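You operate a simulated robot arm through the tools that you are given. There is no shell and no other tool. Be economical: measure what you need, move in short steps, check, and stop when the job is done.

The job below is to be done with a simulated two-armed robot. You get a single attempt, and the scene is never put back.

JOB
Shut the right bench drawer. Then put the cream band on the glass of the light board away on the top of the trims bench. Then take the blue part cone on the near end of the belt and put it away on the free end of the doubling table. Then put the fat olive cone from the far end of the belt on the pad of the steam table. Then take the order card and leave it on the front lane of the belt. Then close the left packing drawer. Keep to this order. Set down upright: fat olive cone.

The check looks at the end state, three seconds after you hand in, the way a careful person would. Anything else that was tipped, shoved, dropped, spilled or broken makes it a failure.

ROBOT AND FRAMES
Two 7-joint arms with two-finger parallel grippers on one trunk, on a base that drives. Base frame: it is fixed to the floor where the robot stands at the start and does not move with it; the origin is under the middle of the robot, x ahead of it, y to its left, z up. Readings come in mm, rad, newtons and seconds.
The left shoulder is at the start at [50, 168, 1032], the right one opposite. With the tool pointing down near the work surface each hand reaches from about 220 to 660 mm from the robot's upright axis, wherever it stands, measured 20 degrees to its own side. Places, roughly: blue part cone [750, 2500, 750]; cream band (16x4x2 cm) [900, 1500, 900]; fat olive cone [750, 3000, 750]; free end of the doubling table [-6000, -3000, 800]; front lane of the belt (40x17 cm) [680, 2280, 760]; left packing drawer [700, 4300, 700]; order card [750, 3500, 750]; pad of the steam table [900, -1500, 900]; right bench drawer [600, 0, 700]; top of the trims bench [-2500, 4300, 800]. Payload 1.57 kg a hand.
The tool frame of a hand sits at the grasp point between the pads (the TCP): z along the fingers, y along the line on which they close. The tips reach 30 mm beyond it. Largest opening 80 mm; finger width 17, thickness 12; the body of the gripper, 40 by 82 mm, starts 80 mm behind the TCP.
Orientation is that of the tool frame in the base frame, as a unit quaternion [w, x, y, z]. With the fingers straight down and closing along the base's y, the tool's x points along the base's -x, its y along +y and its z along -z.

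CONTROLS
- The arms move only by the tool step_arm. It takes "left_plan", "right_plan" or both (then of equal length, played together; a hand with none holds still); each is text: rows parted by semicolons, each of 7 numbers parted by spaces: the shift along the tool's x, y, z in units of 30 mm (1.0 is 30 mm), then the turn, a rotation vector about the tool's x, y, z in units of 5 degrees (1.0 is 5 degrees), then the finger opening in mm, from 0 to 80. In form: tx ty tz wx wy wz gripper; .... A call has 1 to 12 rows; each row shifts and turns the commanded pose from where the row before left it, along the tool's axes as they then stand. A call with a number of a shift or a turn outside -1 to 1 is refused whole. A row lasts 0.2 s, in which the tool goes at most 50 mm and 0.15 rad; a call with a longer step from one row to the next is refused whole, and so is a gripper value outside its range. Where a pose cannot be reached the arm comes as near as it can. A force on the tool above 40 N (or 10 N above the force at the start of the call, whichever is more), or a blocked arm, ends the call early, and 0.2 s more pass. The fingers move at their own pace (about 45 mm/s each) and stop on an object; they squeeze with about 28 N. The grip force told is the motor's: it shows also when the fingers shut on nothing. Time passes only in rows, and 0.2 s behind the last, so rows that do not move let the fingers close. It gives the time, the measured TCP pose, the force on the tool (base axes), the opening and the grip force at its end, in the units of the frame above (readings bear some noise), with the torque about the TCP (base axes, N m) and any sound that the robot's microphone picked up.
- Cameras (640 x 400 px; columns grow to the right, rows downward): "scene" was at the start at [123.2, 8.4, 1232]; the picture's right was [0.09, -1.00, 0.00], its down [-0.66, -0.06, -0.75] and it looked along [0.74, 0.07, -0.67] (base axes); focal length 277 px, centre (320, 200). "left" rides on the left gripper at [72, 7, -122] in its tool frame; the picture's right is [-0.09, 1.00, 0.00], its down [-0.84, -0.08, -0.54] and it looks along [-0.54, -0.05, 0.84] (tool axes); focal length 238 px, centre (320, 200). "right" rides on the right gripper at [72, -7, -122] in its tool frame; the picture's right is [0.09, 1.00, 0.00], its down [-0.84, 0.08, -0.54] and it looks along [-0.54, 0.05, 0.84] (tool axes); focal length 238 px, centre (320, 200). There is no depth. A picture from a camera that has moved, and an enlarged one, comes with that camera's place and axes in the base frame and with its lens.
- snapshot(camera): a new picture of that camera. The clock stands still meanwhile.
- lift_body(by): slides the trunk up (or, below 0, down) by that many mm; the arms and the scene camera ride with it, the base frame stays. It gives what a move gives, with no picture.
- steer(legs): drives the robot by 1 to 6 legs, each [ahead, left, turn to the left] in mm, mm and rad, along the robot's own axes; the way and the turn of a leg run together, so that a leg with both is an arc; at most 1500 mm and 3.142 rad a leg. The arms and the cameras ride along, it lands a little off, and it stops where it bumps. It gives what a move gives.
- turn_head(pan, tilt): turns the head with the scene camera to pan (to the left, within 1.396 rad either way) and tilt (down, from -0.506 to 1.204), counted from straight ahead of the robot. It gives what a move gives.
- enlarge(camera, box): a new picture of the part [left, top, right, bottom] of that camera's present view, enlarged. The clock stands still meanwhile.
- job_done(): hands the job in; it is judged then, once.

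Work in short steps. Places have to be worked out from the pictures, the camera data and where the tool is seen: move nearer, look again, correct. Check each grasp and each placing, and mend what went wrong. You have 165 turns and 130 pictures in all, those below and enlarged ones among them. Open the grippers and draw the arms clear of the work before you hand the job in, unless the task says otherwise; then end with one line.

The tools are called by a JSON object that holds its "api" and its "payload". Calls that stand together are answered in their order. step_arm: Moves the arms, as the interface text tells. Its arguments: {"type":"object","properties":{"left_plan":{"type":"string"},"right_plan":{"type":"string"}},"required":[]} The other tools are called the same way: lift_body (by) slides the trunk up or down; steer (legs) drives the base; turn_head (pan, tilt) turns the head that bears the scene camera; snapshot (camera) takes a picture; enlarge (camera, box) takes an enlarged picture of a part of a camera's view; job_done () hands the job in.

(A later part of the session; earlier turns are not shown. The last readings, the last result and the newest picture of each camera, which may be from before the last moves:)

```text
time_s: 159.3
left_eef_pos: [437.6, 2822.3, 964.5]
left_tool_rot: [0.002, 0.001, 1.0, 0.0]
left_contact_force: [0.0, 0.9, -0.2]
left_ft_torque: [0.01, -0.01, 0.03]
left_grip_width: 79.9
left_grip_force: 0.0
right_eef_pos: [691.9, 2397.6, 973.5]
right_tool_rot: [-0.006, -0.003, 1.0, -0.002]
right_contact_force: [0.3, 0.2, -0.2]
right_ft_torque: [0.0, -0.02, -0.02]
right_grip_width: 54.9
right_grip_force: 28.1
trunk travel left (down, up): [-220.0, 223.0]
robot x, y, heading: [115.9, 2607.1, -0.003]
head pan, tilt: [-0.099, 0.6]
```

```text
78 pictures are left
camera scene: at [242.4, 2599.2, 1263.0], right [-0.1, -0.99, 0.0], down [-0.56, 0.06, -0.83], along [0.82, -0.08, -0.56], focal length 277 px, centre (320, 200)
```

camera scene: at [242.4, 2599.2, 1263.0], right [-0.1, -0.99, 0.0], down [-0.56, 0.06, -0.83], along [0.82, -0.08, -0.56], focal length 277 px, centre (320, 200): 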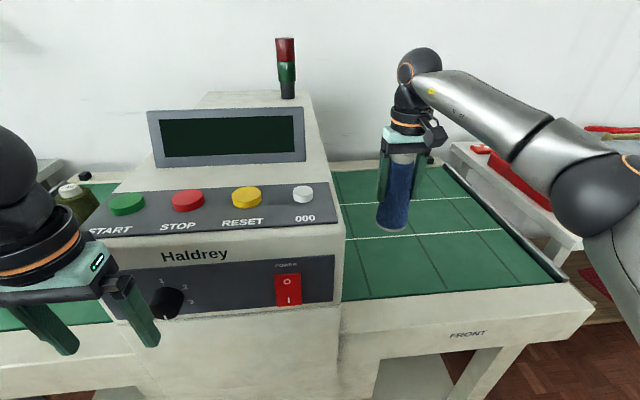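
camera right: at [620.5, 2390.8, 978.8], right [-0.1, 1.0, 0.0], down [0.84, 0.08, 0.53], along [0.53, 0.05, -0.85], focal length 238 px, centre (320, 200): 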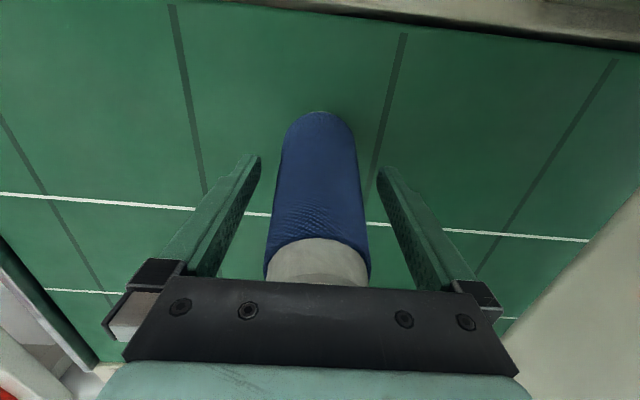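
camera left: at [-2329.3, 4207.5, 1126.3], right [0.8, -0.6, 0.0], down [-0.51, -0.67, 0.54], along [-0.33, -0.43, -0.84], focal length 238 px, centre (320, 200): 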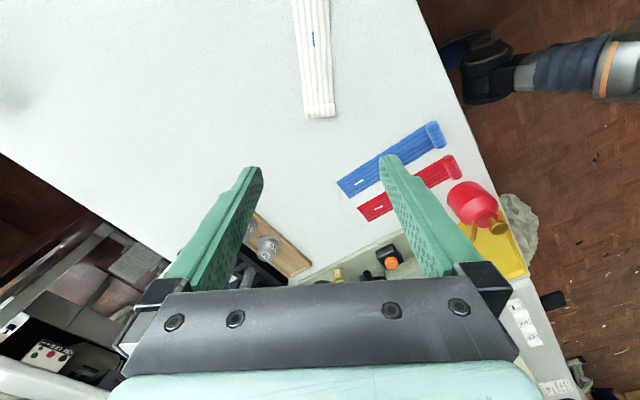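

The blue cone is held (55 mm). I'll raise and tuck it, back off, then turn to look down the aisle towards -y.

{"api": "step_arm", "payload": {"right_plan": "0 0 -1 0 0 0 15; 0 0 -1 0 0 0 15; 0 0 -1 0 0 0 15; 1 0 0 0 0 0 15; 1 0 0 0 0 0 15; 1 0 0 0 0 0 15; 1 0 0 0 0 0 15; 1 0 0 0 0 0 15; 1 0 0 0 0 0 15; 1 0 0 0 0 0 15; 1 0 0 0 0 0 15", "left_plan": "0 0 -1 0 0 0 80; 0 0 -1 0 0 0 80; 0 0 -1 0 0 0 80; 0 0 0 0 0 0 80; 0 0 0 0 0 0 80; 0 0 0 0 0 0 80; 0 0 0 0 0 0 80; 0 0 0 0 0 0 80; 0 0 0 0 0 0 80; 0 0 0 0 0 0 80; 0 0 0 0 0 0 80"}}

{"api": "steer", "payload": {"legs": [[-90, 0, 0], [0, -1100, 0]]}}

{"api": "turn_head", "payload": {"pan": -1.39, "tilt": 0.3}}

{"api": "snapshot", "payload": {"camera": "scene"}}

```text
time_s: 161.7
left_eef_pos: [436.3, 2823.2, 1054.1]
left_tool_rot: [0.002, 0.0, 1.0, -0.001]
left_contact_force: [-0.9, 0.1, 0.3]
left_ft_torque: [-0.01, 0.02, -0.05]
left_grip_width: 80.2
left_grip_force: 0.1
right_eef_pos: [453.3, 2397.6, 1069.7]
right_tool_rot: [-0.007, -0.003, 1.0, -0.003]
right_contact_force: [-0.1, 1.5, -0.4]
right_ft_torque: [0.01, 0.03, 0.01]
right_grip_width: 55.0
right_grip_force: 28.0
trunk travel left (down, up): [-220.0, 223.0]
robot x, y, heading: [114.9, 2610.7, -0.002]
head pan, tilt: [-0.099, 0.6]
```

```text
time_s: 172.0
left_eef_pos: [353.2, 1756.9, 1054.6]
left_tool_rot: [0.002, -0.008, 1.0, 0.0]
left_contact_force: [-0.2, 0.9, 0.5]
left_ft_torque: [-0.01, 0.02, 0.03]
left_grip_width: 79.6
left_grip_force: 0.1
right_eef_pos: [377.8, 1334.8, 1070.1]
right_tool_rot: [-0.007, -0.011, 1.0, -0.001]
right_contact_force: [-0.3, 0.3, -0.1]
right_ft_torque: [0.0, -0.01, 0.03]
right_grip_width: 54.8
right_grip_force: 28.0
trunk travel left (down, up): [-220.0, 223.0]
robot x, y, heading: [35.6, 1543.9, 0.01]
head pan, tilt: [-0.099, 0.6]
```

```text
time_s: 173.5
left_eef_pos: [352.6, 1758.2, 1056.6]
left_tool_rot: [0.003, -0.008, 1.0, 0.0]
left_contact_force: [-0.1, 0.3, 0.2]
left_ft_torque: [-0.01, 0.03, 0.02]
left_grip_width: 80.2
left_grip_force: 0.0
right_eef_pos: [378.0, 1333.4, 1069.8]
right_tool_rot: [-0.007, -0.012, 1.0, -0.002]
right_contact_force: [-0.8, -0.2, -0.3]
right_ft_torque: [-0.01, -0.01, -0.01]
right_grip_width: 54.9
right_grip_force: 28.5
trunk travel left (down, up): [-220.0, 223.0]
robot x, y, heading: [34.0, 1535.5, 0.017]
head pan, tilt: [-1.389, 0.3]
```

```text
77 pictures are left
camera scene: at [93.5, 1447.6, 1290.5], right [-0.98, -0.2, 0.0], down [-0.06, 0.29, -0.96], along [0.19, -0.94, -0.3], focal length 277 px, centre (320, 200)
```

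scene: 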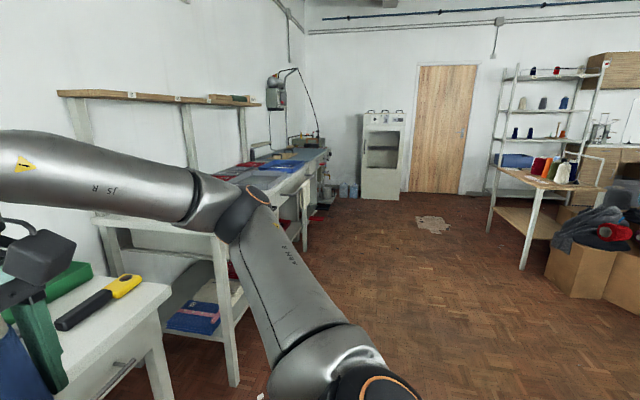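

The floor towards -y is open. I'll turn right to face -y and look to the right side.

{"api": "steer", "payload": {"legs": [[0, 0, -1.58], [1200, 0, 0]]}}

{"api": "turn_head", "payload": {"pan": -0.8, "tilt": 0.3}}

{"api": "snapshot", "payload": {"camera": "scene"}}

```text
time_s: 183.2
left_eef_pos: [346.3, 56.7, 1055.8]
left_tool_rot: [0.002, 0.685, 0.728, -0.001]
left_contact_force: [-0.4, 0.3, 0.1]
left_ft_torque: [-0.03, 0.02, 0.05]
left_grip_width: 80.2
left_grip_force: 0.1
right_eef_pos: [-75.2, 13.2, 1068.9]
right_tool_rot: [-0.007, 0.682, 0.732, 0.004]
right_contact_force: [0.7, -0.1, -0.7]
right_ft_torque: [0.01, 0.0, -0.01]
right_grip_width: 54.5
right_grip_force: 28.6
trunk travel left (down, up): [-220.0, 223.0]
robot x, y, heading: [113.8, 365.7, -1.514]
head pan, tilt: [-1.389, 0.3]
```

```text
time_s: 184.2
left_eef_pos: [346.8, 57.1, 1055.6]
left_tool_rot: [0.002, 0.685, 0.728, -0.001]
left_contact_force: [-1.1, -0.5, 0.0]
left_ft_torque: [-0.02, 0.02, -0.02]
left_grip_width: 80.1
left_grip_force: 0.0
right_eef_pos: [-75.5, 13.9, 1069.5]
right_tool_rot: [-0.006, 0.682, 0.731, 0.003]
right_contact_force: [0.4, -0.8, -0.8]
right_ft_torque: [-0.05, -0.02, 0.01]
right_grip_width: 54.5
right_grip_force: 27.8
trunk travel left (down, up): [-220.0, 223.0]
robot x, y, heading: [113.0, 366.6, -1.51]
head pan, tilt: [-0.799, 0.3]
```

```text
76 pictures are left
camera scene: at [51.3, 257.1, 1290.5], right [-0.74, 0.67, 0.0], down [0.2, 0.22, -0.96], along [-0.64, -0.71, -0.3], focal length 277 px, centre (320, 200)
```

scene: 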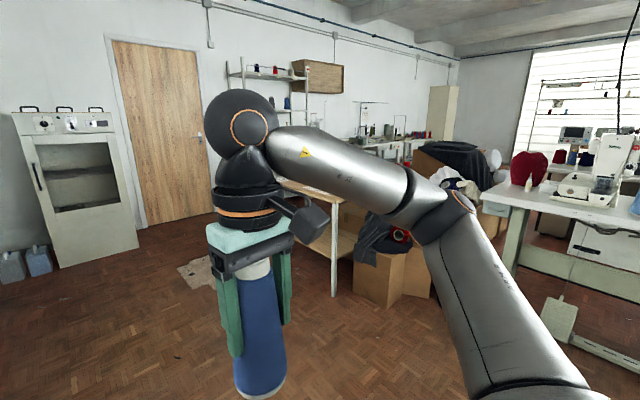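

Boxes are at about [-1600, -750] and a sewing table at about [-2100..-2700, 0]. I'll advance a little and turn to face -x to find a path.

{"api": "steer", "payload": {"legs": [[500, 0, 0], [0, 0, -1.4]]}}

{"api": "turn_head", "payload": {"pan": 0, "tilt": 0.25}}

{"api": "snapshot", "payload": {"camera": "scene"}}

```text
time_s: 190.5
left_eef_pos: [-110.4, -432.9, 1055.2]
left_tool_rot: [0.001, 0.991, 0.131, -0.003]
left_contact_force: [-0.2, 0.3, 0.4]
left_ft_torque: [0.0, 0.01, 0.03]
left_grip_width: 80.1
left_grip_force: 0.0
right_eef_pos: [-237.4, -26.8, 1068.5]
right_tool_rot: [-0.003, 0.991, 0.134, 0.008]
right_contact_force: [-0.4, 0.3, -0.8]
right_ft_torque: [-0.04, 0.02, 0.0]
right_grip_width: 54.4
right_grip_force: 27.9
trunk travel left (down, up): [-220.0, 223.0]
robot x, y, heading: [140.6, -136.8, -2.878]
head pan, tilt: [-0.799, 0.3]
```

```text
time_s: 191.7
left_eef_pos: [-109.8, -432.2, 1056.6]
left_tool_rot: [0.0, 0.991, 0.132, -0.002]
left_contact_force: [0.1, 0.7, 0.2]
left_ft_torque: [0.03, 0.0, -0.03]
left_grip_width: 79.9
left_grip_force: 0.1
right_eef_pos: [-239.4, -27.5, 1069.2]
right_tool_rot: [-0.003, 0.991, 0.134, 0.007]
right_contact_force: [0.1, 0.5, -0.7]
right_ft_torque: [0.01, 0.0, 0.02]
right_grip_width: 54.1
right_grip_force: 28.3
trunk travel left (down, up): [-220.0, 223.0]
robot x, y, heading: [142.5, -141.2, -2.88]
head pan, tilt: [0.0, 0.25]
```

```text
75 pictures are left
camera scene: at [15.1, -174.2, 1295.2], right [-0.26, 0.97, 0.0], down [0.24, 0.06, -0.97], along [-0.94, -0.25, -0.25], focal length 277 px, centre (320, 200)
```

scene: 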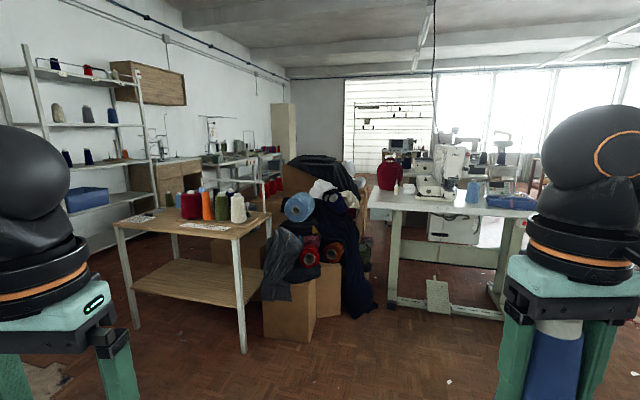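

The direct way is blocked by the cone table, fabric pile and sewing table, so I'll look right and left for passages.

{"api": "turn_head", "payload": {"pan": -0.75, "tilt": 0.3}}

{"api": "snapshot", "payload": {"camera": "scene"}}

{"api": "turn_head", "payload": {"pan": 0.6, "tilt": 0.4}}

{"api": "snapshot", "payload": {"camera": "scene"}}

```text
time_s: 192.8
left_eef_pos: [-109.4, -432.1, 1054.9]
left_tool_rot: [0.0, 0.991, 0.132, -0.003]
left_contact_force: [-1.2, 0.5, 0.2]
left_ft_torque: [0.04, -0.01, -0.03]
left_grip_width: 80.3
left_grip_force: 0.0
right_eef_pos: [-237.8, -27.4, 1069.2]
right_tool_rot: [-0.002, 0.991, 0.135, 0.006]
right_contact_force: [-0.3, 0.4, -0.6]
right_ft_torque: [0.02, 0.01, -0.01]
right_grip_width: 53.9
right_grip_force: 27.7
trunk travel left (down, up): [-220.0, 223.0]
robot x, y, heading: [142.1, -139.8, -2.876]
head pan, tilt: [-0.75, 0.3]
```

```text
74 pictures are left
camera scene: at [22.8, -106.3, 1290.5], right [0.47, 0.88, 0.0], down [0.26, -0.14, -0.96], along [-0.84, 0.45, -0.3], focal length 277 px, centre (320, 200)
```

scene: 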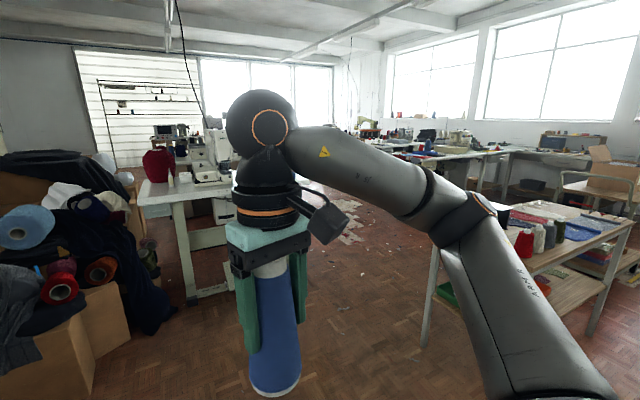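

```text
time_s: 194.2
left_eef_pos: [-109.9, -431.7, 1055.4]
left_tool_rot: [0.0, 0.991, 0.131, -0.003]
left_contact_force: [-0.3, -0.8, -0.3]
left_ft_torque: [0.03, -0.01, -0.01]
left_grip_width: 80.0
left_grip_force: 0.0
right_eef_pos: [-237.6, -26.9, 1069.2]
right_tool_rot: [-0.002, 0.991, 0.135, 0.007]
right_contact_force: [-0.4, 0.2, -0.6]
right_ft_torque: [-0.02, 0.0, -0.01]
right_grip_width: 54.1
right_grip_force: 28.4
trunk travel left (down, up): [-220.0, 223.0]
robot x, y, heading: [146.3, -138.4, -2.877]
head pan, tilt: [0.6, 0.4]
```

```text
73 pictures are left
camera scene: at [45.1, -220.4, 1281.2], right [-0.76, 0.65, 0.0], down [0.25, 0.3, -0.92], along [-0.6, -0.7, -0.39], focal length 277 px, centre (320, 200)
```

scene: 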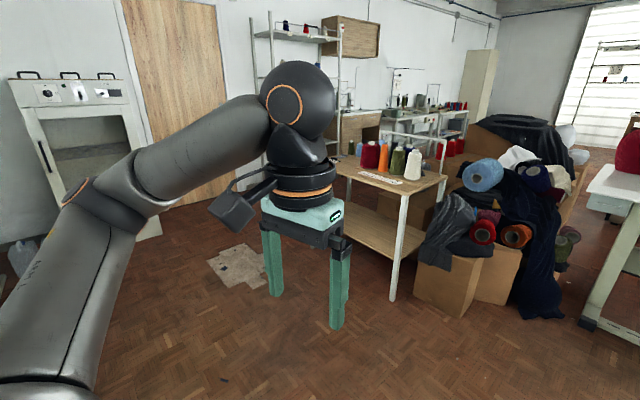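

There's a wide passage between the sewing table's right end (about [-2000, 700]) and the pieces table corner (about [-820, 1055]). I'll head there.

{"api": "steer", "payload": {"legs": [[0, 0, -0.75], [1500, 0, 0]]}}

{"api": "turn_head", "payload": {"pan": 0.1, "tilt": 0.3}}

{"api": "snapshot", "payload": {"camera": "scene"}}

```text
time_s: 203.6
left_eef_pos: [-1551.1, 561.6, 1055.6]
left_tool_rot: [-0.001, 0.965, -0.262, -0.003]
left_contact_force: [-0.2, 0.1, -0.1]
left_ft_torque: [0.01, 0.0, 0.01]
left_grip_width: 80.0
left_grip_force: 0.0
right_eef_pos: [-1353.4, 936.7, 1068.9]
right_tool_rot: [0.0, 0.966, -0.257, 0.007]
right_contact_force: [0.5, -0.1, -0.6]
right_ft_torque: [0.01, -0.02, -0.02]
right_grip_width: 54.1
right_grip_force: 28.2
trunk travel left (down, up): [-220.0, 223.0]
robot x, y, heading: [-1165.8, 585.0, 2.606]
head pan, tilt: [0.6, 0.4]
```

```text
time_s: 204.6
left_eef_pos: [-1552.5, 561.4, 1056.5]
left_tool_rot: [-0.001, 0.965, -0.262, -0.002]
left_contact_force: [0.2, 0.6, 0.0]
left_ft_torque: [-0.03, 0.02, 0.02]
left_grip_width: 79.9
left_grip_force: 0.1
right_eef_pos: [-1353.5, 938.0, 1068.7]
right_tool_rot: [0.0, 0.966, -0.258, 0.008]
right_contact_force: [0.8, -0.4, -0.4]
right_ft_torque: [0.01, 0.02, -0.01]
right_grip_width: 53.8
right_grip_force: 28.5
trunk travel left (down, up): [-220.0, 223.0]
robot x, y, heading: [-1167.3, 579.8, 2.612]
head pan, tilt: [0.099, 0.3]
```

```text
72 pictures are left
camera scene: at [-1285.7, 645.1, 1290.5], right [0.42, 0.91, 0.0], down [0.27, -0.12, -0.96], along [-0.87, 0.4, -0.3], focal length 277 px, centre (320, 200)
```

scene: 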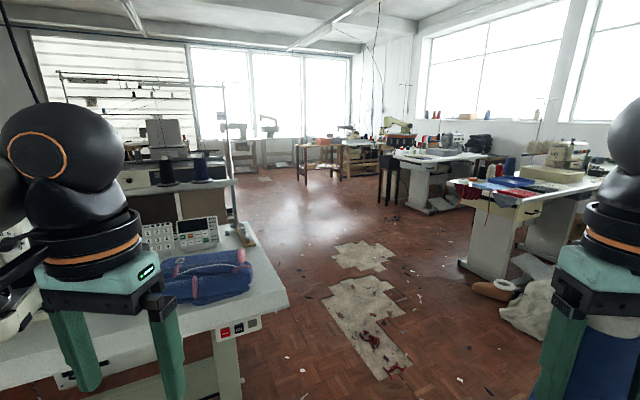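

The way ahead is open to the right of the sewing table corner (about [-1930, 850]). I'll go diagonally to about [-1400, 1250], then face -x and continue.

{"api": "steer", "payload": {"legs": [[530, -450, 0], [0, 0, 0.45], [1300, 0, 0]]}}

{"api": "turn_head", "payload": {"pan": 0.5, "tilt": 0.25}}

{"api": "snapshot", "payload": {"camera": "scene"}}

```text
time_s: 216.5
left_eef_pos: [-3028.4, 1204.2, 1055.3]
left_tool_rot: [-0.001, 0.998, -0.059, -0.003]
left_contact_force: [0.4, -0.2, 0.7]
left_ft_torque: [0.0, -0.01, -0.03]
left_grip_width: 79.9
left_grip_force: 0.1
right_eef_pos: [-2995.5, 1627.7, 1069.3]
right_tool_rot: [-0.001, 0.998, -0.055, 0.006]
right_contact_force: [-0.3, 0.1, -0.8]
right_ft_torque: [-0.01, 0.03, -0.01]
right_grip_width: 53.6
right_grip_force: 28.0
trunk travel left (down, up): [-220.0, 223.0]
robot x, y, heading: [-2683.3, 1381.7, 3.024]
head pan, tilt: [0.099, 0.3]
```

```text
time_s: 217.4
left_eef_pos: [-3027.5, 1204.1, 1053.9]
left_tool_rot: [0.0, 0.998, -0.059, -0.003]
left_contact_force: [0.0, 0.0, -1.7]
left_ft_torque: [0.02, 0.0, 0.02]
left_grip_width: 80.0
left_grip_force: 0.0
right_eef_pos: [-2995.3, 1627.8, 1070.3]
right_tool_rot: [-0.002, 0.998, -0.055, 0.008]
right_contact_force: [-0.1, 1.4, -0.5]
right_ft_torque: [-0.01, -0.01, -0.02]
right_grip_width: 53.8
right_grip_force: 28.1
trunk travel left (down, up): [-220.0, 223.0]
robot x, y, heading: [-2680.0, 1385.1, 3.023]
head pan, tilt: [0.499, 0.25]
```

```text
71 pictures are left
camera scene: at [-2809.5, 1351.3, 1295.2], right [-0.37, 0.93, 0.0], down [0.23, 0.09, -0.97], along [-0.9, -0.36, -0.25], focal length 277 px, centre (320, 200)
```

scene: 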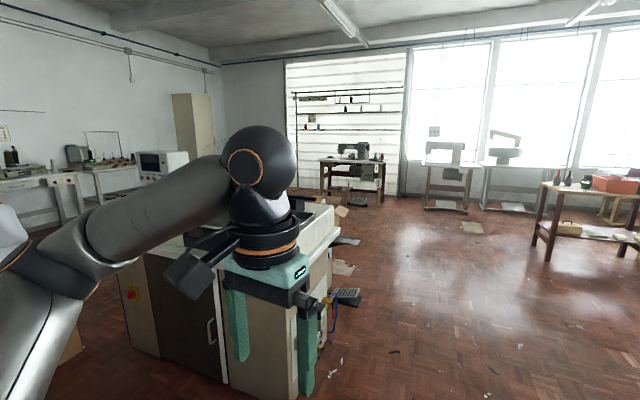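

The doubling table appears to be along the far wall to the left. A big machine occupies about x -3600..-4600 at y<900, so I'll pass it along y≈1390 to x≈-5250 and look left.

{"api": "steer", "payload": {"legs": [[0, 0, 0.118], [1400, 0, 0], [1150, 0, 0], [0, 0, 1.4]]}}

{"api": "turn_head", "payload": {"pan": 0, "tilt": 0.3}}

{"api": "snapshot", "payload": {"camera": "scene"}}

```text
time_s: 234.0
left_eef_pos: [-5087.0, 1053.6, 1056.6]
left_tool_rot: [0.001, 0.749, 0.663, -0.002]
left_contact_force: [0.1, -0.6, 0.3]
left_ft_torque: [0.04, 0.03, 0.04]
left_grip_width: 79.7
left_grip_force: 0.1
right_eef_pos: [-5509.7, 1089.3, 1070.0]
right_tool_rot: [-0.006, 0.747, 0.665, 0.005]
right_contact_force: [0.3, 0.5, -0.8]
right_ft_torque: [-0.01, 0.01, -0.02]
right_grip_width: 53.5
right_grip_force: 27.9
trunk travel left (down, up): [-220.0, 223.0]
robot x, y, heading: [-5259.8, 1398.9, -1.698]
head pan, tilt: [0.499, 0.25]
```

```text
time_s: 235.0
left_eef_pos: [-5087.2, 1053.5, 1055.0]
left_tool_rot: [0.002, 0.749, 0.662, -0.002]
left_contact_force: [-0.3, -0.5, -0.3]
left_ft_torque: [0.03, -0.03, 0.02]
left_grip_width: 80.0
left_grip_force: 0.0
right_eef_pos: [-5510.3, 1087.1, 1068.9]
right_tool_rot: [-0.006, 0.747, 0.665, 0.004]
right_contact_force: [0.5, -0.6, -0.7]
right_ft_torque: [-0.01, 0.0, -0.02]
right_grip_width: 53.7
right_grip_force: 27.8
trunk travel left (down, up): [-220.0, 223.0]
robot x, y, heading: [-5261.8, 1398.3, -1.699]
head pan, tilt: [0.0, 0.3]
```

```text
70 pictures are left
camera scene: at [-5277.7, 1267.3, 1290.5], right [-0.99, 0.12, 0.0], down [0.04, 0.29, -0.96], along [-0.12, -0.95, -0.3], focal length 277 px, centre (320, 200)
```

scene: 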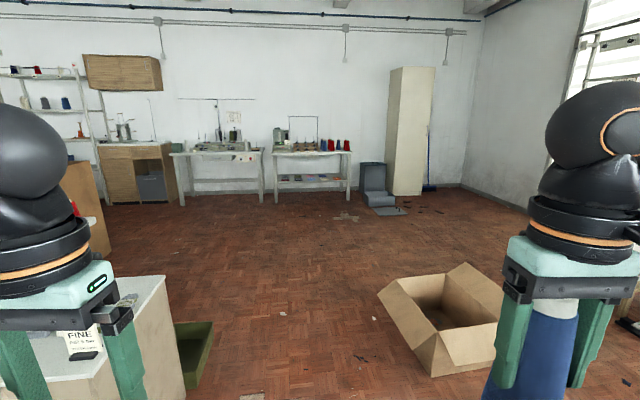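

The two tables stand at the far wall with a clear lane at x≈-5260 between the open carton (x<-5930) and the machine (x>-4790). I'll straighten and drive to y≈-1400.

{"api": "steer", "payload": {"legs": [[0, 0, 0.128], [1450, 0, 0], [1300, 0, 0]]}}

{"api": "turn_head", "payload": {"pan": -0.15, "tilt": 0.35}}

{"api": "snapshot", "payload": {"camera": "scene"}}

```text
time_s: 249.0
left_eef_pos: [-5045.8, -1698.3, 1056.1]
left_tool_rot: [0.002, 0.708, 0.706, -0.002]
left_contact_force: [-1.0, 0.0, -0.1]
left_ft_torque: [0.02, -0.02, 0.02]
left_grip_width: 80.1
left_grip_force: 0.0
right_eef_pos: [-5470.4, -1716.0, 1068.4]
right_tool_rot: [-0.006, 0.706, 0.708, 0.003]
right_contact_force: [0.5, 0.4, -0.6]
right_ft_torque: [0.05, 0.01, 0.02]
right_grip_width: 53.7
right_grip_force: 27.8
trunk travel left (down, up): [-220.0, 223.0]
robot x, y, heading: [-5261.5, -1380.5, -1.572]
head pan, tilt: [0.0, 0.3]
```

```text
time_s: 249.7
left_eef_pos: [-5045.4, -1698.7, 1055.3]
left_tool_rot: [0.001, 0.708, 0.706, -0.002]
left_contact_force: [-0.2, -0.8, 0.4]
left_ft_torque: [-0.01, 0.02, 0.03]
left_grip_width: 80.2
left_grip_force: 0.0
right_eef_pos: [-5469.9, -1716.3, 1068.8]
right_tool_rot: [-0.007, 0.706, 0.708, 0.003]
right_contact_force: [0.1, -0.4, -1.4]
right_ft_torque: [0.04, 0.0, 0.0]
right_grip_width: 53.7
right_grip_force: 27.9
trunk travel left (down, up): [-220.0, 223.0]
robot x, y, heading: [-5262.4, -1376.4, -1.57]
head pan, tilt: [-0.15, 0.351]
```

```text
69 pictures are left
camera scene: at [-5274.9, -1508.0, 1285.8], right [-0.99, 0.15, 0.0], down [0.05, 0.34, -0.94], along [-0.14, -0.93, -0.34], focal length 277 px, centre (320, 200)
```

scene: 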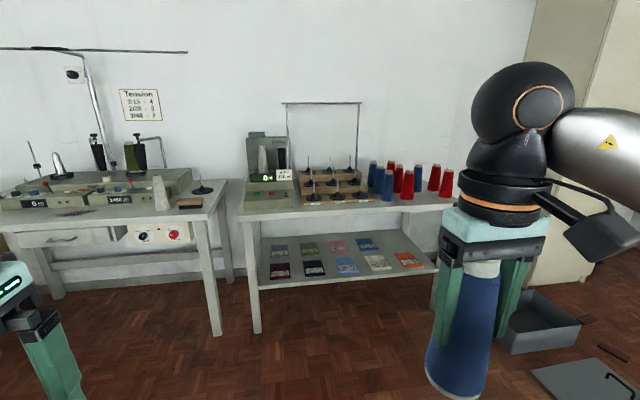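

The right-hand table (pegs and cones) matches the doubling table, but my arm hides its right end. I'll move right and closer to see which end is free.

{"api": "steer", "payload": {"legs": [[350, -300, 0]]}}

{"api": "turn_head", "payload": {"pan": 0, "tilt": 0.5}}

{"api": "snapshot", "payload": {"camera": "scene"}}

```text
time_s: 252.8
left_eef_pos: [-5336.3, -2052.1, 1055.4]
left_tool_rot: [0.001, 0.707, 0.707, -0.001]
left_contact_force: [-0.1, 0.3, -0.7]
left_ft_torque: [-0.01, -0.02, 0.02]
left_grip_width: 80.0
left_grip_force: 0.1
right_eef_pos: [-5761.6, -2069.9, 1069.9]
right_tool_rot: [-0.006, 0.704, 0.711, 0.003]
right_contact_force: [0.3, 0.7, 0.0]
right_ft_torque: [0.04, 0.03, -0.01]
right_grip_width: 53.8
right_grip_force: 28.0
trunk travel left (down, up): [-220.0, 223.0]
robot x, y, heading: [-5551.0, -1730.6, -1.569]
head pan, tilt: [-0.15, 0.351]
```

```text
time_s: 253.6
left_eef_pos: [-5337.4, -2050.5, 1055.3]
left_tool_rot: [0.002, 0.706, 0.708, -0.002]
left_contact_force: [-0.4, 0.0, 0.4]
left_ft_torque: [0.0, -0.02, 0.01]
left_grip_width: 79.9
left_grip_force: 0.1
right_eef_pos: [-5762.1, -2070.4, 1069.2]
right_tool_rot: [-0.007, 0.704, 0.71, 0.003]
right_contact_force: [0.2, 0.3, -0.9]
right_ft_torque: [0.0, 0.02, 0.0]
right_grip_width: 53.7
right_grip_force: 28.5
trunk travel left (down, up): [-220.0, 223.0]
robot x, y, heading: [-5554.2, -1727.5, -1.564]
head pan, tilt: [0.0, 0.499]
```

```text
68 pictures are left
camera scene: at [-5553.5, -1860.6, 1272.1], right [-1.0, 0.0, 0.0], down [0.0, 0.48, -0.88], along [0.0, -0.88, -0.48], focal length 277 px, centre (320, 200)
```

scene: 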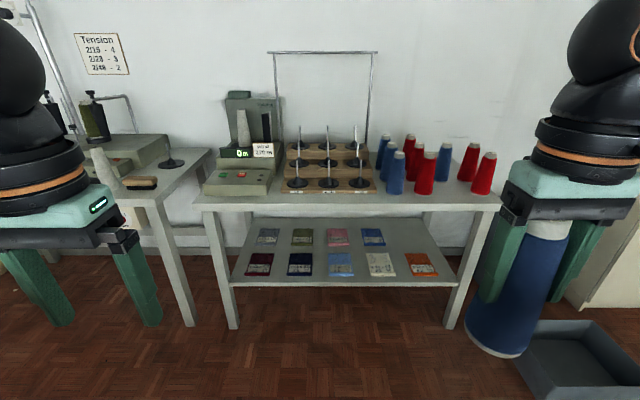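

The right end of the doubling table, about [-6000, -3000], holds some cones. I'll enlarge to find room there.

{"api": "enlarge", "payload": {"camera": "scene", "box": [330, 110, 530, 230]}}

```text
3.20 times, centred on (430, 170) of scene
camera zoom: at [-5553.5, -1860.6, 1272.1], right [-1.0, 0.0, 0.0], down [0.0, 0.48, -0.88], along [0.0, -0.88, -0.48], focal length 886 px, centre (-32, 296)
```

zoom: 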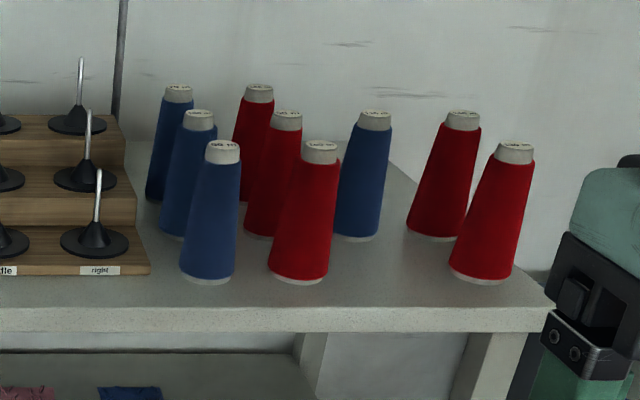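

There's a clear slot in the front row, in front of the single blue cone, at about [-6038, -2766] with the table at z≈797. It has over 35 mm to spare on each side. I'll drive so the right hand can reach it.

{"api": "steer", "payload": {"legs": [[440, -280, -0.006]]}}

{"api": "turn_head", "payload": {"pan": -0.3, "tilt": 0.7}}

{"api": "snapshot", "payload": {"camera": "scene"}}

{"api": "snapshot", "payload": {"camera": "right"}}

```text
time_s: 256.6
left_eef_pos: [-5626.6, -2500.7, 1054.9]
left_tool_rot: [0.002, 0.715, 0.699, -0.002]
left_contact_force: [0.0, 0.1, 0.0]
left_ft_torque: [0.01, 0.02, 0.0]
left_grip_width: 79.9
left_grip_force: 0.1
right_eef_pos: [-6051.4, -2510.3, 1068.1]
right_tool_rot: [-0.006, 0.712, 0.702, 0.004]
right_contact_force: [0.8, 0.0, -0.1]
right_ft_torque: [0.0, 0.02, 0.03]
right_grip_width: 53.6
right_grip_force: 28.1
trunk travel left (down, up): [-220.0, 223.0]
robot x, y, heading: [-5834.5, -2169.4, -1.592]
head pan, tilt: [0.0, 0.499]
```

```text
time_s: 257.4
left_eef_pos: [-5627.2, -2500.5, 1055.7]
left_tool_rot: [0.002, 0.715, 0.699, -0.002]
left_contact_force: [0.3, 0.3, -0.4]
left_ft_torque: [0.0, 0.0, 0.0]
left_grip_width: 80.1
left_grip_force: 0.0
right_eef_pos: [-6051.3, -2510.2, 1069.6]
right_tool_rot: [-0.006, 0.712, 0.702, 0.004]
right_contact_force: [-0.2, 0.7, -1.2]
right_ft_torque: [0.04, -0.02, -0.01]
right_grip_width: 53.5
right_grip_force: 28.1
trunk travel left (down, up): [-220.0, 223.0]
robot x, y, heading: [-5831.5, -2177.5, -1.596]
head pan, tilt: [-0.3, 0.7]
```

```text
66 pictures are left
camera scene: at [-5863.1, -2294.5, 1254.4], right [-0.95, 0.31, 0.0], down [0.2, 0.61, -0.77], along [-0.24, -0.73, -0.64], focal length 277 px, centre (320, 200)
```

scene: 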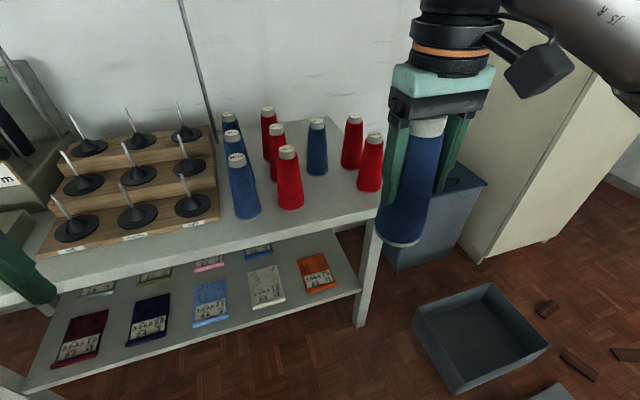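

```text
65 pictures are left
camera right: at [-6055.9, -2439.8, 1193.0], right [1.0, 0.08, 0.0], down [0.07, -0.85, 0.53], along [0.04, -0.53, -0.85], focal length 238 px, centre (320, 200)
```

right: 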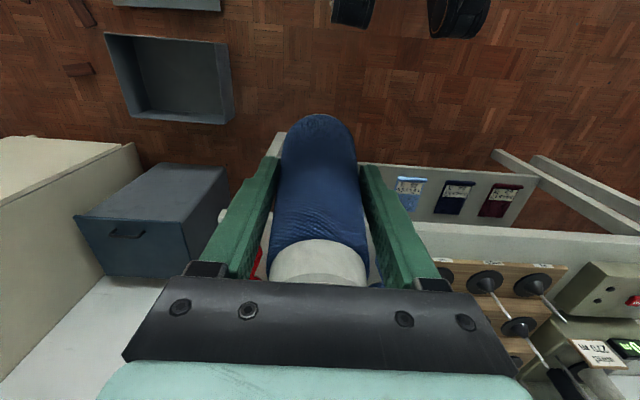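

Re-triangulating from the nearer view puts the table at about z 755 and the front row at about y -2865. I'll move 100 mm nearer and 40 mm right, and measure again before lowering.

{"api": "steer", "payload": {"legs": [[105, -40, 0.02]]}}

{"api": "turn_head", "payload": {"pan": -0.25, "tilt": 0.75}}

{"api": "enlarge", "payload": {"camera": "scene", "box": [190, 60, 430, 240]}}

```text
time_s: 258.6
left_eef_pos: [-5659.6, -2604.3, 1055.2]
left_tool_rot: [0.001, 0.707, 0.707, -0.002]
left_contact_force: [1.1, 0.2, -0.6]
left_ft_torque: [0.03, 0.0, -0.02]
left_grip_width: 80.2
left_grip_force: 0.1
right_eef_pos: [-6084.9, -2621.9, 1068.6]
right_tool_rot: [-0.006, 0.705, 0.71, 0.004]
right_contact_force: [1.0, 0.2, -0.4]
right_ft_torque: [-0.02, 0.01, -0.02]
right_grip_width: 53.5
right_grip_force: 28.4
trunk travel left (down, up): [-220.0, 223.0]
robot x, y, heading: [-5875.3, -2281.5, -1.57]
head pan, tilt: [-0.3, 0.7]
```

```text
time_s: 259.3
left_eef_pos: [-5660.3, -2603.9, 1055.3]
left_tool_rot: [0.002, 0.707, 0.708, -0.002]
left_contact_force: [1.7, 0.4, -0.5]
left_ft_torque: [0.02, 0.0, 0.01]
left_grip_width: 80.0
left_grip_force: 0.0
right_eef_pos: [-6084.1, -2622.8, 1069.8]
right_tool_rot: [-0.006, 0.704, 0.71, 0.003]
right_contact_force: [-0.3, -0.2, -0.8]
right_ft_torque: [0.0, 0.0, 0.02]
right_grip_width: 53.5
right_grip_force: 28.2
trunk travel left (down, up): [-220.0, 223.0]
robot x, y, heading: [-5876.4, -2285.7, -1.564]
head pan, tilt: [-0.25, 0.75]
```

```text
2.22 times, centred on (310, 150) of scene
camera zoom: at [-5896.7, -2402.1, 1250.1], right [-0.97, 0.25, 0.0], down [0.17, 0.66, -0.73], along [-0.18, -0.71, -0.68], focal length 615 px, centre (342, 311)
```

zoom: 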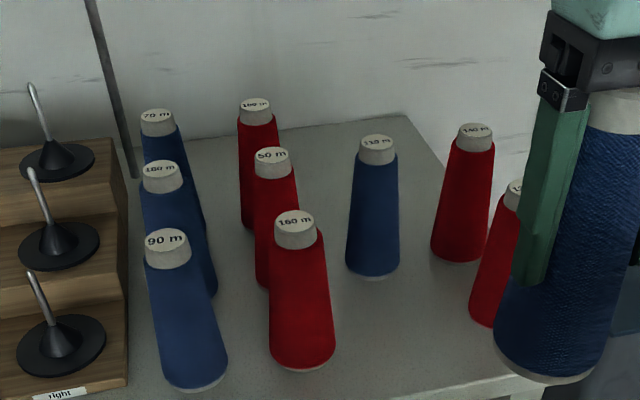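

Using the known cone height, the table is at z≈750 and the cone grid spacing is about 120×130 mm. The free slot is at [-6088, -2872]. I'll move the held cone over the slot and check.

{"api": "step_arm", "payload": {"right_plan": "-1 -0.1 0 0 0 0 15; -1 -0.1 0 0 0 0 15; -1 0 0 0 0 0 15; -1 0 0 0 0 0 15; -1 0 0 0 0 0 15; -1 0 0 0 0 0 15; -1 0 0 0 0 0 15; -1 0 0 0 0 0 15; -0.3 0 1 0 0 0 15; 0 0 0 0 0 0 15"}}

{"api": "snapshot", "payload": {"camera": "scene"}}

{"api": "snapshot", "payload": {"camera": "right"}}

```text
time_s: 261.5
left_eef_pos: [-5659.5, -2603.9, 1055.2]
left_tool_rot: [0.002, 0.706, 0.708, -0.002]
left_contact_force: [-1.0, -0.4, -0.2]
left_ft_torque: [0.0, -0.01, 0.01]
left_grip_width: 80.2
left_grip_force: 0.0
right_eef_pos: [-6087.9, -2872.5, 1036.5]
right_tool_rot: [-0.005, 0.704, 0.71, 0.004]
right_contact_force: [0.3, 0.2, -0.6]
right_ft_torque: [0.02, -0.02, 0.01]
right_grip_width: 53.7
right_grip_force: 27.8
trunk travel left (down, up): [-220.0, 223.0]
robot x, y, heading: [-5880.4, -2283.2, -1.57]
head pan, tilt: [-0.25, 0.75]
```

```text
63 pictures are left
camera scene: at [-5896.6, -2402.0, 1250.1], right [-0.97, 0.25, 0.0], down [0.17, 0.66, -0.73], along [-0.18, -0.71, -0.68], focal length 277 px, centre (320, 200)
```

scene: 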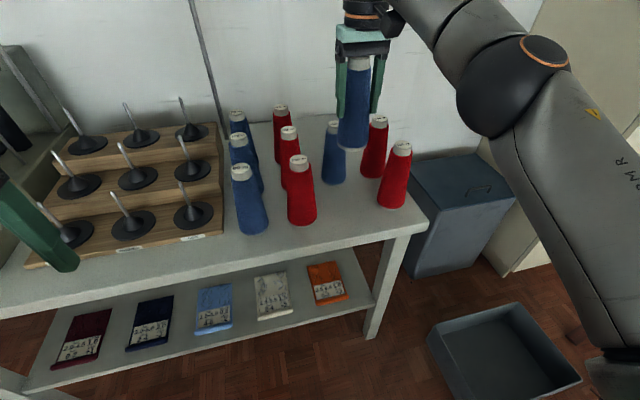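

```text
62 pictures are left
camera right: at [-6093.8, -2803.1, 1159.7], right [0.99, 0.1, 0.0], down [0.09, -0.84, 0.53], along [0.05, -0.53, -0.85], focal length 238 px, centre (320, 200)
```

right: 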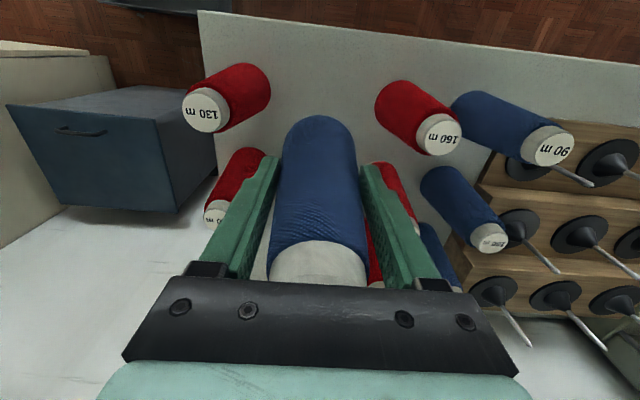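

The neighbours' tops confirm the slot is centred (columns -5972 and -6196, row -2862). I'll lower, slowly at the end.

{"api": "step_arm", "payload": {"right_plan": "0.15 0.1 1 0 0 0 15; 0 0 1 0 0 0 15; 0 0 1 0 0 0 15; 0 0 1 0 0 0 15; 0 0 0.5 0 0 0 15; 0 0 0.3 0 0 0 15; 0 0 0 0 0 0 15"}}

{"api": "snapshot", "payload": {"camera": "scene"}}

```text
time_s: 263.1
left_eef_pos: [-5660.8, -2604.2, 1054.9]
left_tool_rot: [0.002, 0.706, 0.708, -0.002]
left_contact_force: [0.7, -0.5, -0.4]
left_ft_torque: [0.0, 0.0, -0.01]
left_grip_width: 79.9
left_grip_force: 0.1
right_eef_pos: [-6085.6, -2864.3, 891.3]
right_tool_rot: [-0.006, 0.704, 0.71, 0.003]
right_contact_force: [1.0, -0.1, -0.1]
right_ft_torque: [0.01, 0.01, 0.01]
right_grip_width: 53.8
right_grip_force: 28.6
trunk travel left (down, up): [-220.0, 223.0]
robot x, y, heading: [-5875.9, -2284.4, -1.566]
head pan, tilt: [-0.25, 0.75]
```

```text
61 pictures are left
camera scene: at [-5896.7, -2402.1, 1250.1], right [-0.97, 0.25, 0.0], down [0.17, 0.66, -0.73], along [-0.18, -0.71, -0.68], focal length 277 px, centre (320, 200)
```

scene: 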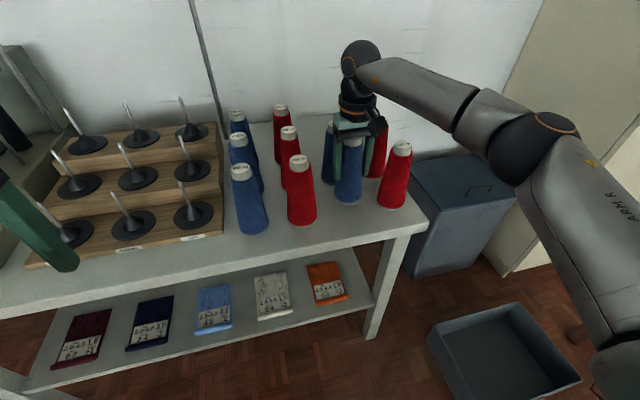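

About 20 mm remains; I'll continue in small steps until contact.

{"api": "step_arm", "payload": {"right_plan": "0 0 0.2 0 0 0 15; 0 0 0.2 0 0 0 15; 0 0 0.15 0 0 0 15; 0 0 0 0 0 0 15"}}

{"api": "enlarge", "payload": {"camera": "scene", "box": [230, 100, 450, 260]}}

```text
time_s: 264.1
left_eef_pos: [-5660.5, -2603.4, 1056.1]
left_tool_rot: [0.002, 0.707, 0.708, -0.001]
left_contact_force: [0.2, 0.3, 0.0]
left_ft_torque: [0.0, -0.01, 0.01]
left_grip_width: 79.9
left_grip_force: 0.0
right_eef_pos: [-6086.6, -2864.7, 875.6]
right_tool_rot: [-0.006, 0.704, 0.71, 0.003]
right_contact_force: [-0.3, 0.3, -0.8]
right_ft_torque: [0.01, -0.02, 0.01]
right_grip_width: 53.7
right_grip_force: 27.9
trunk travel left (down, up): [-220.0, 223.0]
robot x, y, heading: [-5874.4, -2283.4, -1.569]
head pan, tilt: [-0.25, 0.75]
```

```text
2.50 times, centred on (340, 180) of scene
camera zoom: at [-5896.7, -2402.1, 1250.1], right [-0.97, 0.25, 0.0], down [0.17, 0.66, -0.73], along [-0.18, -0.71, -0.68], focal length 692 px, centre (270, 250)
```

zoom: 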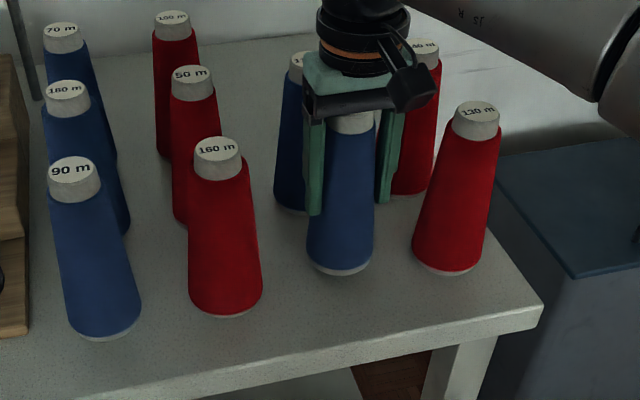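

Still about 15–20 mm up compared with the neighbours' bases. I'll continue down slowly.

{"api": "step_arm", "payload": {"right_plan": "0 0 0.15 0 0 0 15; 0 0 0.15 0 0 0 15; 0 0 0.15 0 0 0 15; 0 0 0 0 0 0 15"}}

{"api": "enlarge", "payload": {"camera": "scene", "box": [230, 100, 450, 260]}}

```text
time_s: 265.1
left_eef_pos: [-5659.8, -2602.8, 1054.9]
left_tool_rot: [0.002, 0.706, 0.708, -0.002]
left_contact_force: [0.1, -0.6, 0.3]
left_ft_torque: [0.0, -0.03, 0.02]
left_grip_width: 79.9
left_grip_force: 0.0
right_eef_pos: [-6086.1, -2864.4, 860.4]
right_tool_rot: [-0.006, 0.704, 0.71, 0.004]
right_contact_force: [-0.3, 0.3, -0.7]
right_ft_torque: [0.04, 0.03, 0.01]
right_grip_width: 53.5
right_grip_force: 28.2
trunk travel left (down, up): [-220.0, 223.0]
robot x, y, heading: [-5875.3, -2284.2, -1.569]
head pan, tilt: [-0.25, 0.75]
```

```text
2.50 times, centred on (340, 180) of scene
camera zoom: at [-5896.7, -2402.1, 1250.1], right [-0.97, 0.25, 0.0], down [0.17, 0.66, -0.73], along [-0.18, -0.71, -0.68], focal length 692 px, centre (270, 250)
```

zoom: 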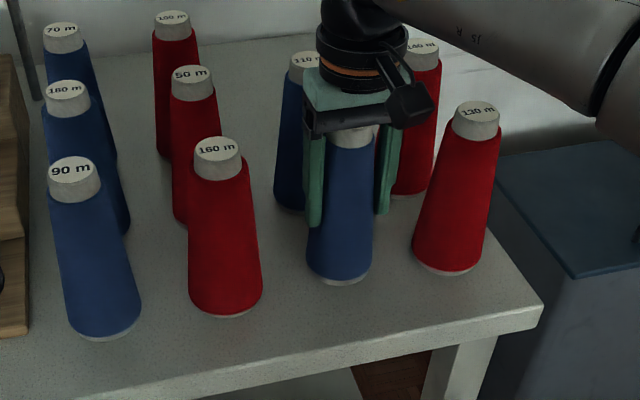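

About 10–15 mm to go.

{"api": "step_arm", "payload": {"right_plan": "0 0 0.13 0 0 0 15; 0 0 0.1 0 0 0 15; 0 0 0.1 0 0 0 15; 0 0 0.1 0 0 0 15; 0 0 0 0 0 0 15"}}

{"api": "enlarge", "payload": {"camera": "scene", "box": [230, 100, 450, 260]}}

```text
time_s: 266.3
left_eef_pos: [-5660.2, -2602.8, 1054.4]
left_tool_rot: [0.002, 0.707, 0.708, -0.002]
left_contact_force: [0.0, -0.2, 0.1]
left_ft_torque: [0.01, -0.02, -0.04]
left_grip_width: 80.0
left_grip_force: 0.0
right_eef_pos: [-6086.6, -2863.5, 857.3]
right_tool_rot: [-0.001, 0.705, 0.709, 0.0]
right_contact_force: [0.0, 4.2, 13.0]
right_ft_torque: [0.3, 0.42, -0.12]
right_grip_width: 53.9
right_grip_force: 27.7
trunk travel left (down, up): [-220.0, 223.0]
robot x, y, heading: [-5875.8, -2284.1, -1.571]
head pan, tilt: [-0.25, 0.75]
stopped in row 5 (right hand): the force on the tool passed its limit at 40 N (the readings are from after the stop); the commanded pose is now the measured one
```

```text
2.50 times, centred on (340, 180) of scene
camera zoom: at [-5896.3, -2400.5, 1249.9], right [-0.97, 0.25, 0.0], down [0.17, 0.66, -0.73], along [-0.18, -0.71, -0.68], focal length 692 px, centre (270, 250)
```

zoom: 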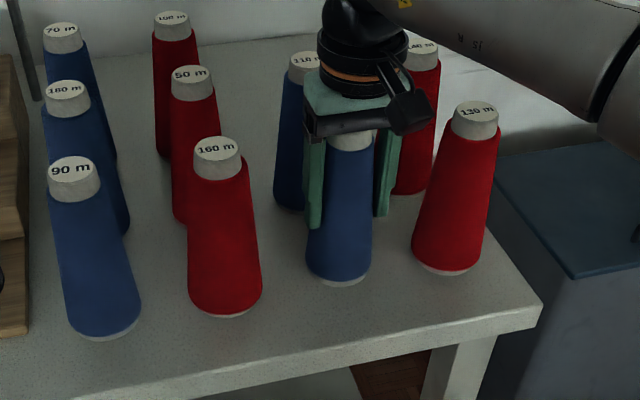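

It's on the table. I'll release and rise straight up.

{"api": "step_arm", "payload": {"right_plan": "0 0 -0.03 0 0 0 55; 0 0 0 0 0 0 65; 0 0 0 0 0 0 80; 0 0 0 0 0 0 80; 0 0 0 0 0 0 80; 0 0 -0.5 0 0 0 80; 0 0 -1 0 0 0 80; 0 0 -1 0 0 0 80; 0 0 -1 0 0 0 80; 0 0 -1 0 0 0 80; 0 0 -1 0 0 0 80; 0 0 -1 0 0 0 80"}}

{"api": "enlarge", "payload": {"camera": "scene", "box": [230, 100, 450, 260]}}

```text
time_s: 268.9
left_eef_pos: [-5661.4, -2604.0, 1054.6]
left_tool_rot: [0.002, 0.707, 0.707, -0.001]
left_contact_force: [-0.5, 0.1, -0.2]
left_ft_torque: [0.0, 0.01, 0.0]
left_grip_width: 80.1
left_grip_force: 0.1
right_eef_pos: [-6086.2, -2865.1, 1050.7]
right_tool_rot: [-0.001, 0.706, 0.708, 0.001]
right_contact_force: [-0.1, -0.4, 0.2]
right_ft_torque: [-0.01, 0.0, -0.03]
right_grip_width: 80.1
right_grip_force: 0.0
trunk travel left (down, up): [-220.0, 223.0]
robot x, y, heading: [-5876.5, -2279.9, -1.568]
head pan, tilt: [-0.25, 0.75]
```

```text
2.50 times, centred on (340, 180) of scene
camera zoom: at [-5896.5, -2401.8, 1250.1], right [-0.97, 0.25, 0.0], down [0.17, 0.66, -0.73], along [-0.18, -0.71, -0.68], focal length 692 px, centre (270, 250)
```

zoom: 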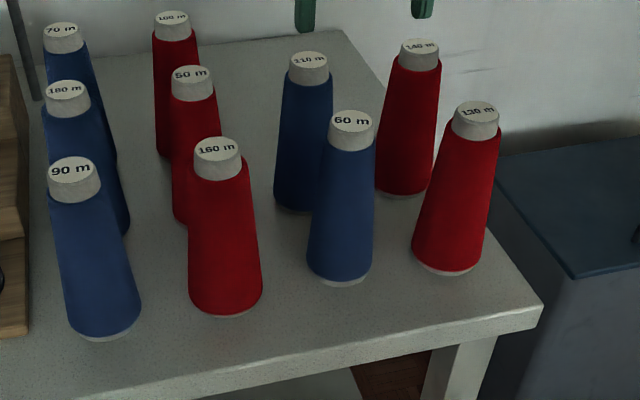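

The blue cone stands upright in the slot. Now I'll retract and go back the same way: first diagonally back to the lane x≈-5270, then turn to face +y.

{"api": "step_arm", "payload": {"right_plan": "1 0 0 0 0 0 80; 1 0 0 0 0 0 80; 1 0 0 0 0 0 80; 1 0 0 0 0 0 80; 1 0 0 0 0 0 80; 1 0 0 0 0 0 80; 1 0 0 0 0 0 80; 1 0 0 0 0 0 80; 1 0 0 0 0 0 80"}}

{"api": "steer", "payload": {"legs": [[-880, 600, 0], [0, 0, 3.14]]}}

{"api": "turn_head", "payload": {"pan": 0, "tilt": 0.4}}

{"api": "snapshot", "payload": {"camera": "scene"}}

```text
time_s: 270.9
left_eef_pos: [-5659.4, -2602.8, 1054.8]
left_tool_rot: [0.002, 0.707, 0.708, -0.002]
left_contact_force: [-0.4, 0.5, -0.2]
left_ft_torque: [0.01, 0.04, -0.02]
left_grip_width: 80.2
left_grip_force: 0.0
right_eef_pos: [-6088.1, -2595.5, 1053.0]
right_tool_rot: [-0.003, 0.705, 0.709, 0.0]
right_contact_force: [0.7, -0.1, 0.8]
right_ft_torque: [0.0, 0.0, 0.0]
right_grip_width: 80.2
right_grip_force: 0.0
trunk travel left (down, up): [-220.0, 223.0]
robot x, y, heading: [-5870.8, -2284.5, -1.565]
head pan, tilt: [-0.25, 0.75]
```

```text
time_s: 283.7
left_eef_pos: [-5499.4, -1036.2, 1055.7]
left_tool_rot: [0.001, -0.696, 0.718, 0.002]
left_contact_force: [-0.2, 0.2, 0.7]
left_ft_torque: [-0.02, -0.02, 0.02]
left_grip_width: 80.1
left_grip_force: 0.1
right_eef_pos: [-5069.7, -1058.7, 1051.6]
right_tool_rot: [0.0, -0.698, 0.716, -0.002]
right_contact_force: [0.3, -0.4, -0.4]
right_ft_torque: [-0.03, 0.02, -0.03]
right_grip_width: 79.9
right_grip_force: 0.0
trunk travel left (down, up): [-220.0, 223.0]
robot x, y, heading: [-5292.2, -1361.3, 1.539]
head pan, tilt: [-0.25, 0.75]
```

```text
time_s: 284.6
left_eef_pos: [-5499.7, -1036.4, 1056.1]
left_tool_rot: [0.002, -0.696, 0.718, 0.002]
left_contact_force: [0.1, -0.2, 1.0]
left_ft_torque: [0.0, 0.01, -0.02]
left_grip_width: 80.1
left_grip_force: 0.1
right_eef_pos: [-5071.0, -1059.7, 1052.9]
right_tool_rot: [0.0, -0.698, 0.716, -0.002]
right_contact_force: [0.1, -1.0, 0.4]
right_ft_torque: [-0.02, -0.02, -0.01]
right_grip_width: 80.1
right_grip_force: 0.2
trunk travel left (down, up): [-220.0, 223.0]
robot x, y, heading: [-5295.5, -1363.0, 1.539]
head pan, tilt: [0.0, 0.4]
```

```text
56 pictures are left
camera scene: at [-5290.2, -1231.1, 1281.2], right [1.0, -0.03, 0.0], down [-0.01, -0.39, -0.92], along [0.03, 0.92, -0.39], focal length 277 px, centre (320, 200)
```

scene: 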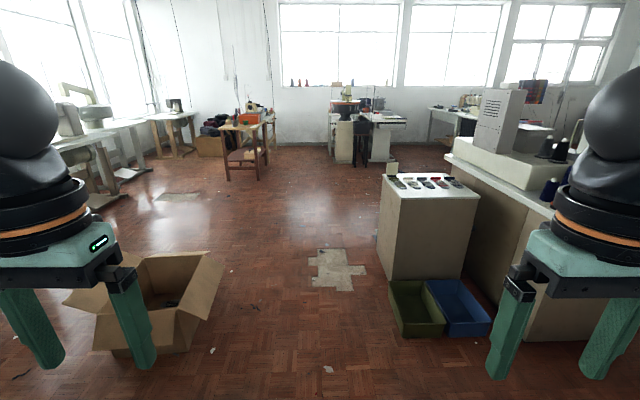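

The lane is clear. I'll drive back up to y≈1390, turn to face +x, and go on past the machine.

{"api": "steer", "payload": {"legs": [[0, 0, 0.03], [1450, 0, 0], [1300, 0, 0], [0, 0, -1.57]]}}

```text
time_s: 302.1
left_eef_pos: [-4975.8, 1589.8, 1055.2]
left_tool_rot: [0.003, 0.012, 1.0, 0.0]
left_contact_force: [-0.2, 0.2, -0.3]
left_ft_torque: [0.0, 0.0, -0.01]
left_grip_width: 80.2
left_grip_force: 0.0
right_eef_pos: [-4993.5, 1160.3, 1051.7]
right_tool_rot: [-0.002, 0.009, 1.0, -0.002]
right_contact_force: [0.9, -0.1, -0.1]
right_ft_torque: [0.0, 0.0, 0.0]
right_grip_width: 79.8
right_grip_force: 0.1
trunk travel left (down, up): [-220.0, 223.0]
robot x, y, heading: [-5302.7, 1381.0, -0.021]
head pan, tilt: [0.0, 0.4]
```

I'll continue along y≈1385 to x≈-1500.

{"api": "steer", "payload": {"legs": [[0, 0, 0.02], [1400, 0, 0], [1400, 0, 0], [950, 0, 0]]}}

{"api": "turn_head", "payload": {"pan": -0.4, "tilt": 0.5}}

{"api": "snapshot", "payload": {"camera": "scene"}}

```text
time_s: 320.5
left_eef_pos: [-1252.6, 1712.8, 1055.5]
left_tool_rot: [0.002, -0.017, 1.0, 0.0]
left_contact_force: [0.0, 0.2, 0.2]
left_ft_torque: [-0.04, 0.0, 0.0]
left_grip_width: 80.1
left_grip_force: 0.1
right_eef_pos: [-1247.5, 1283.1, 1051.7]
right_tool_rot: [-0.002, -0.02, 1.0, -0.002]
right_contact_force: [-0.1, 0.4, 0.3]
right_ft_torque: [0.03, 0.0, 0.0]
right_grip_width: 79.9
right_grip_force: 0.0
trunk travel left (down, up): [-220.0, 223.0]
robot x, y, heading: [-1564.6, 1485.6, 0.035]
head pan, tilt: [0.0, 0.4]
```

```text
time_s: 321.4
left_eef_pos: [-1253.4, 1713.2, 1056.2]
left_tool_rot: [0.002, -0.017, 1.0, 0.0]
left_contact_force: [-0.9, -0.3, 0.1]
left_ft_torque: [0.0, -0.04, 0.0]
left_grip_width: 80.1
left_grip_force: 0.1
right_eef_pos: [-1246.1, 1282.9, 1052.5]
right_tool_rot: [-0.002, -0.02, 1.0, -0.002]
right_contact_force: [0.2, -1.0, 0.3]
right_ft_torque: [0.0, 0.04, -0.01]
right_grip_width: 79.9
right_grip_force: 0.1
trunk travel left (down, up): [-220.0, 223.0]
robot x, y, heading: [-1565.2, 1484.9, 0.033]
head pan, tilt: [-0.4, 0.499]
```

```text
55 pictures are left
camera scene: at [-1442.4, 1456.0, 1272.1], right [-0.36, -0.93, 0.0], down [-0.45, 0.17, -0.88], along [0.82, -0.31, -0.48], focal length 277 px, centre (320, 200)
```

scene: 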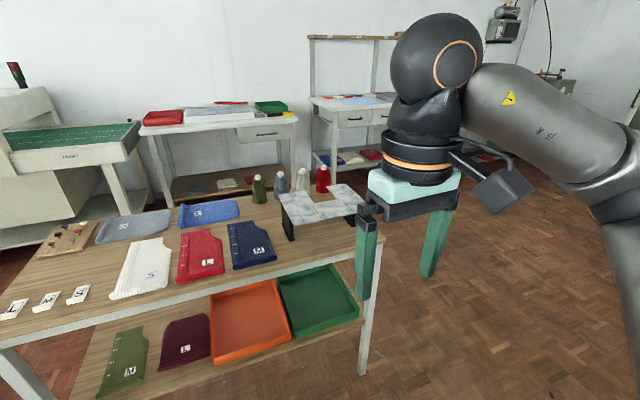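

The pieces table's near corner is at about [-838, 1007]. Keeping heading ≈0, I'll go diagonally around it and into the aisle.

{"api": "steer", "payload": {"legs": [[440, -1000, -0.033], [1180, -150, 0]]}}

```text
time_s: 336.4
left_eef_pos: [396.4, 538.8, 1055.0]
left_tool_rot: [0.002, -0.001, 1.0, 0.0]
left_contact_force: [-0.2, -1.0, -0.3]
left_ft_torque: [-0.02, 0.0, -0.04]
left_grip_width: 80.0
left_grip_force: 0.1
right_eef_pos: [389.8, 109.4, 1052.3]
right_tool_rot: [-0.002, -0.003, 1.0, -0.002]
right_contact_force: [-0.7, -1.1, 0.7]
right_ft_torque: [-0.01, 0.01, 0.0]
right_grip_width: 80.1
right_grip_force: 0.0
trunk travel left (down, up): [-220.0, 223.0]
robot x, y, heading: [78.0, 322.3, 0.002]
head pan, tilt: [-0.4, 0.499]
```

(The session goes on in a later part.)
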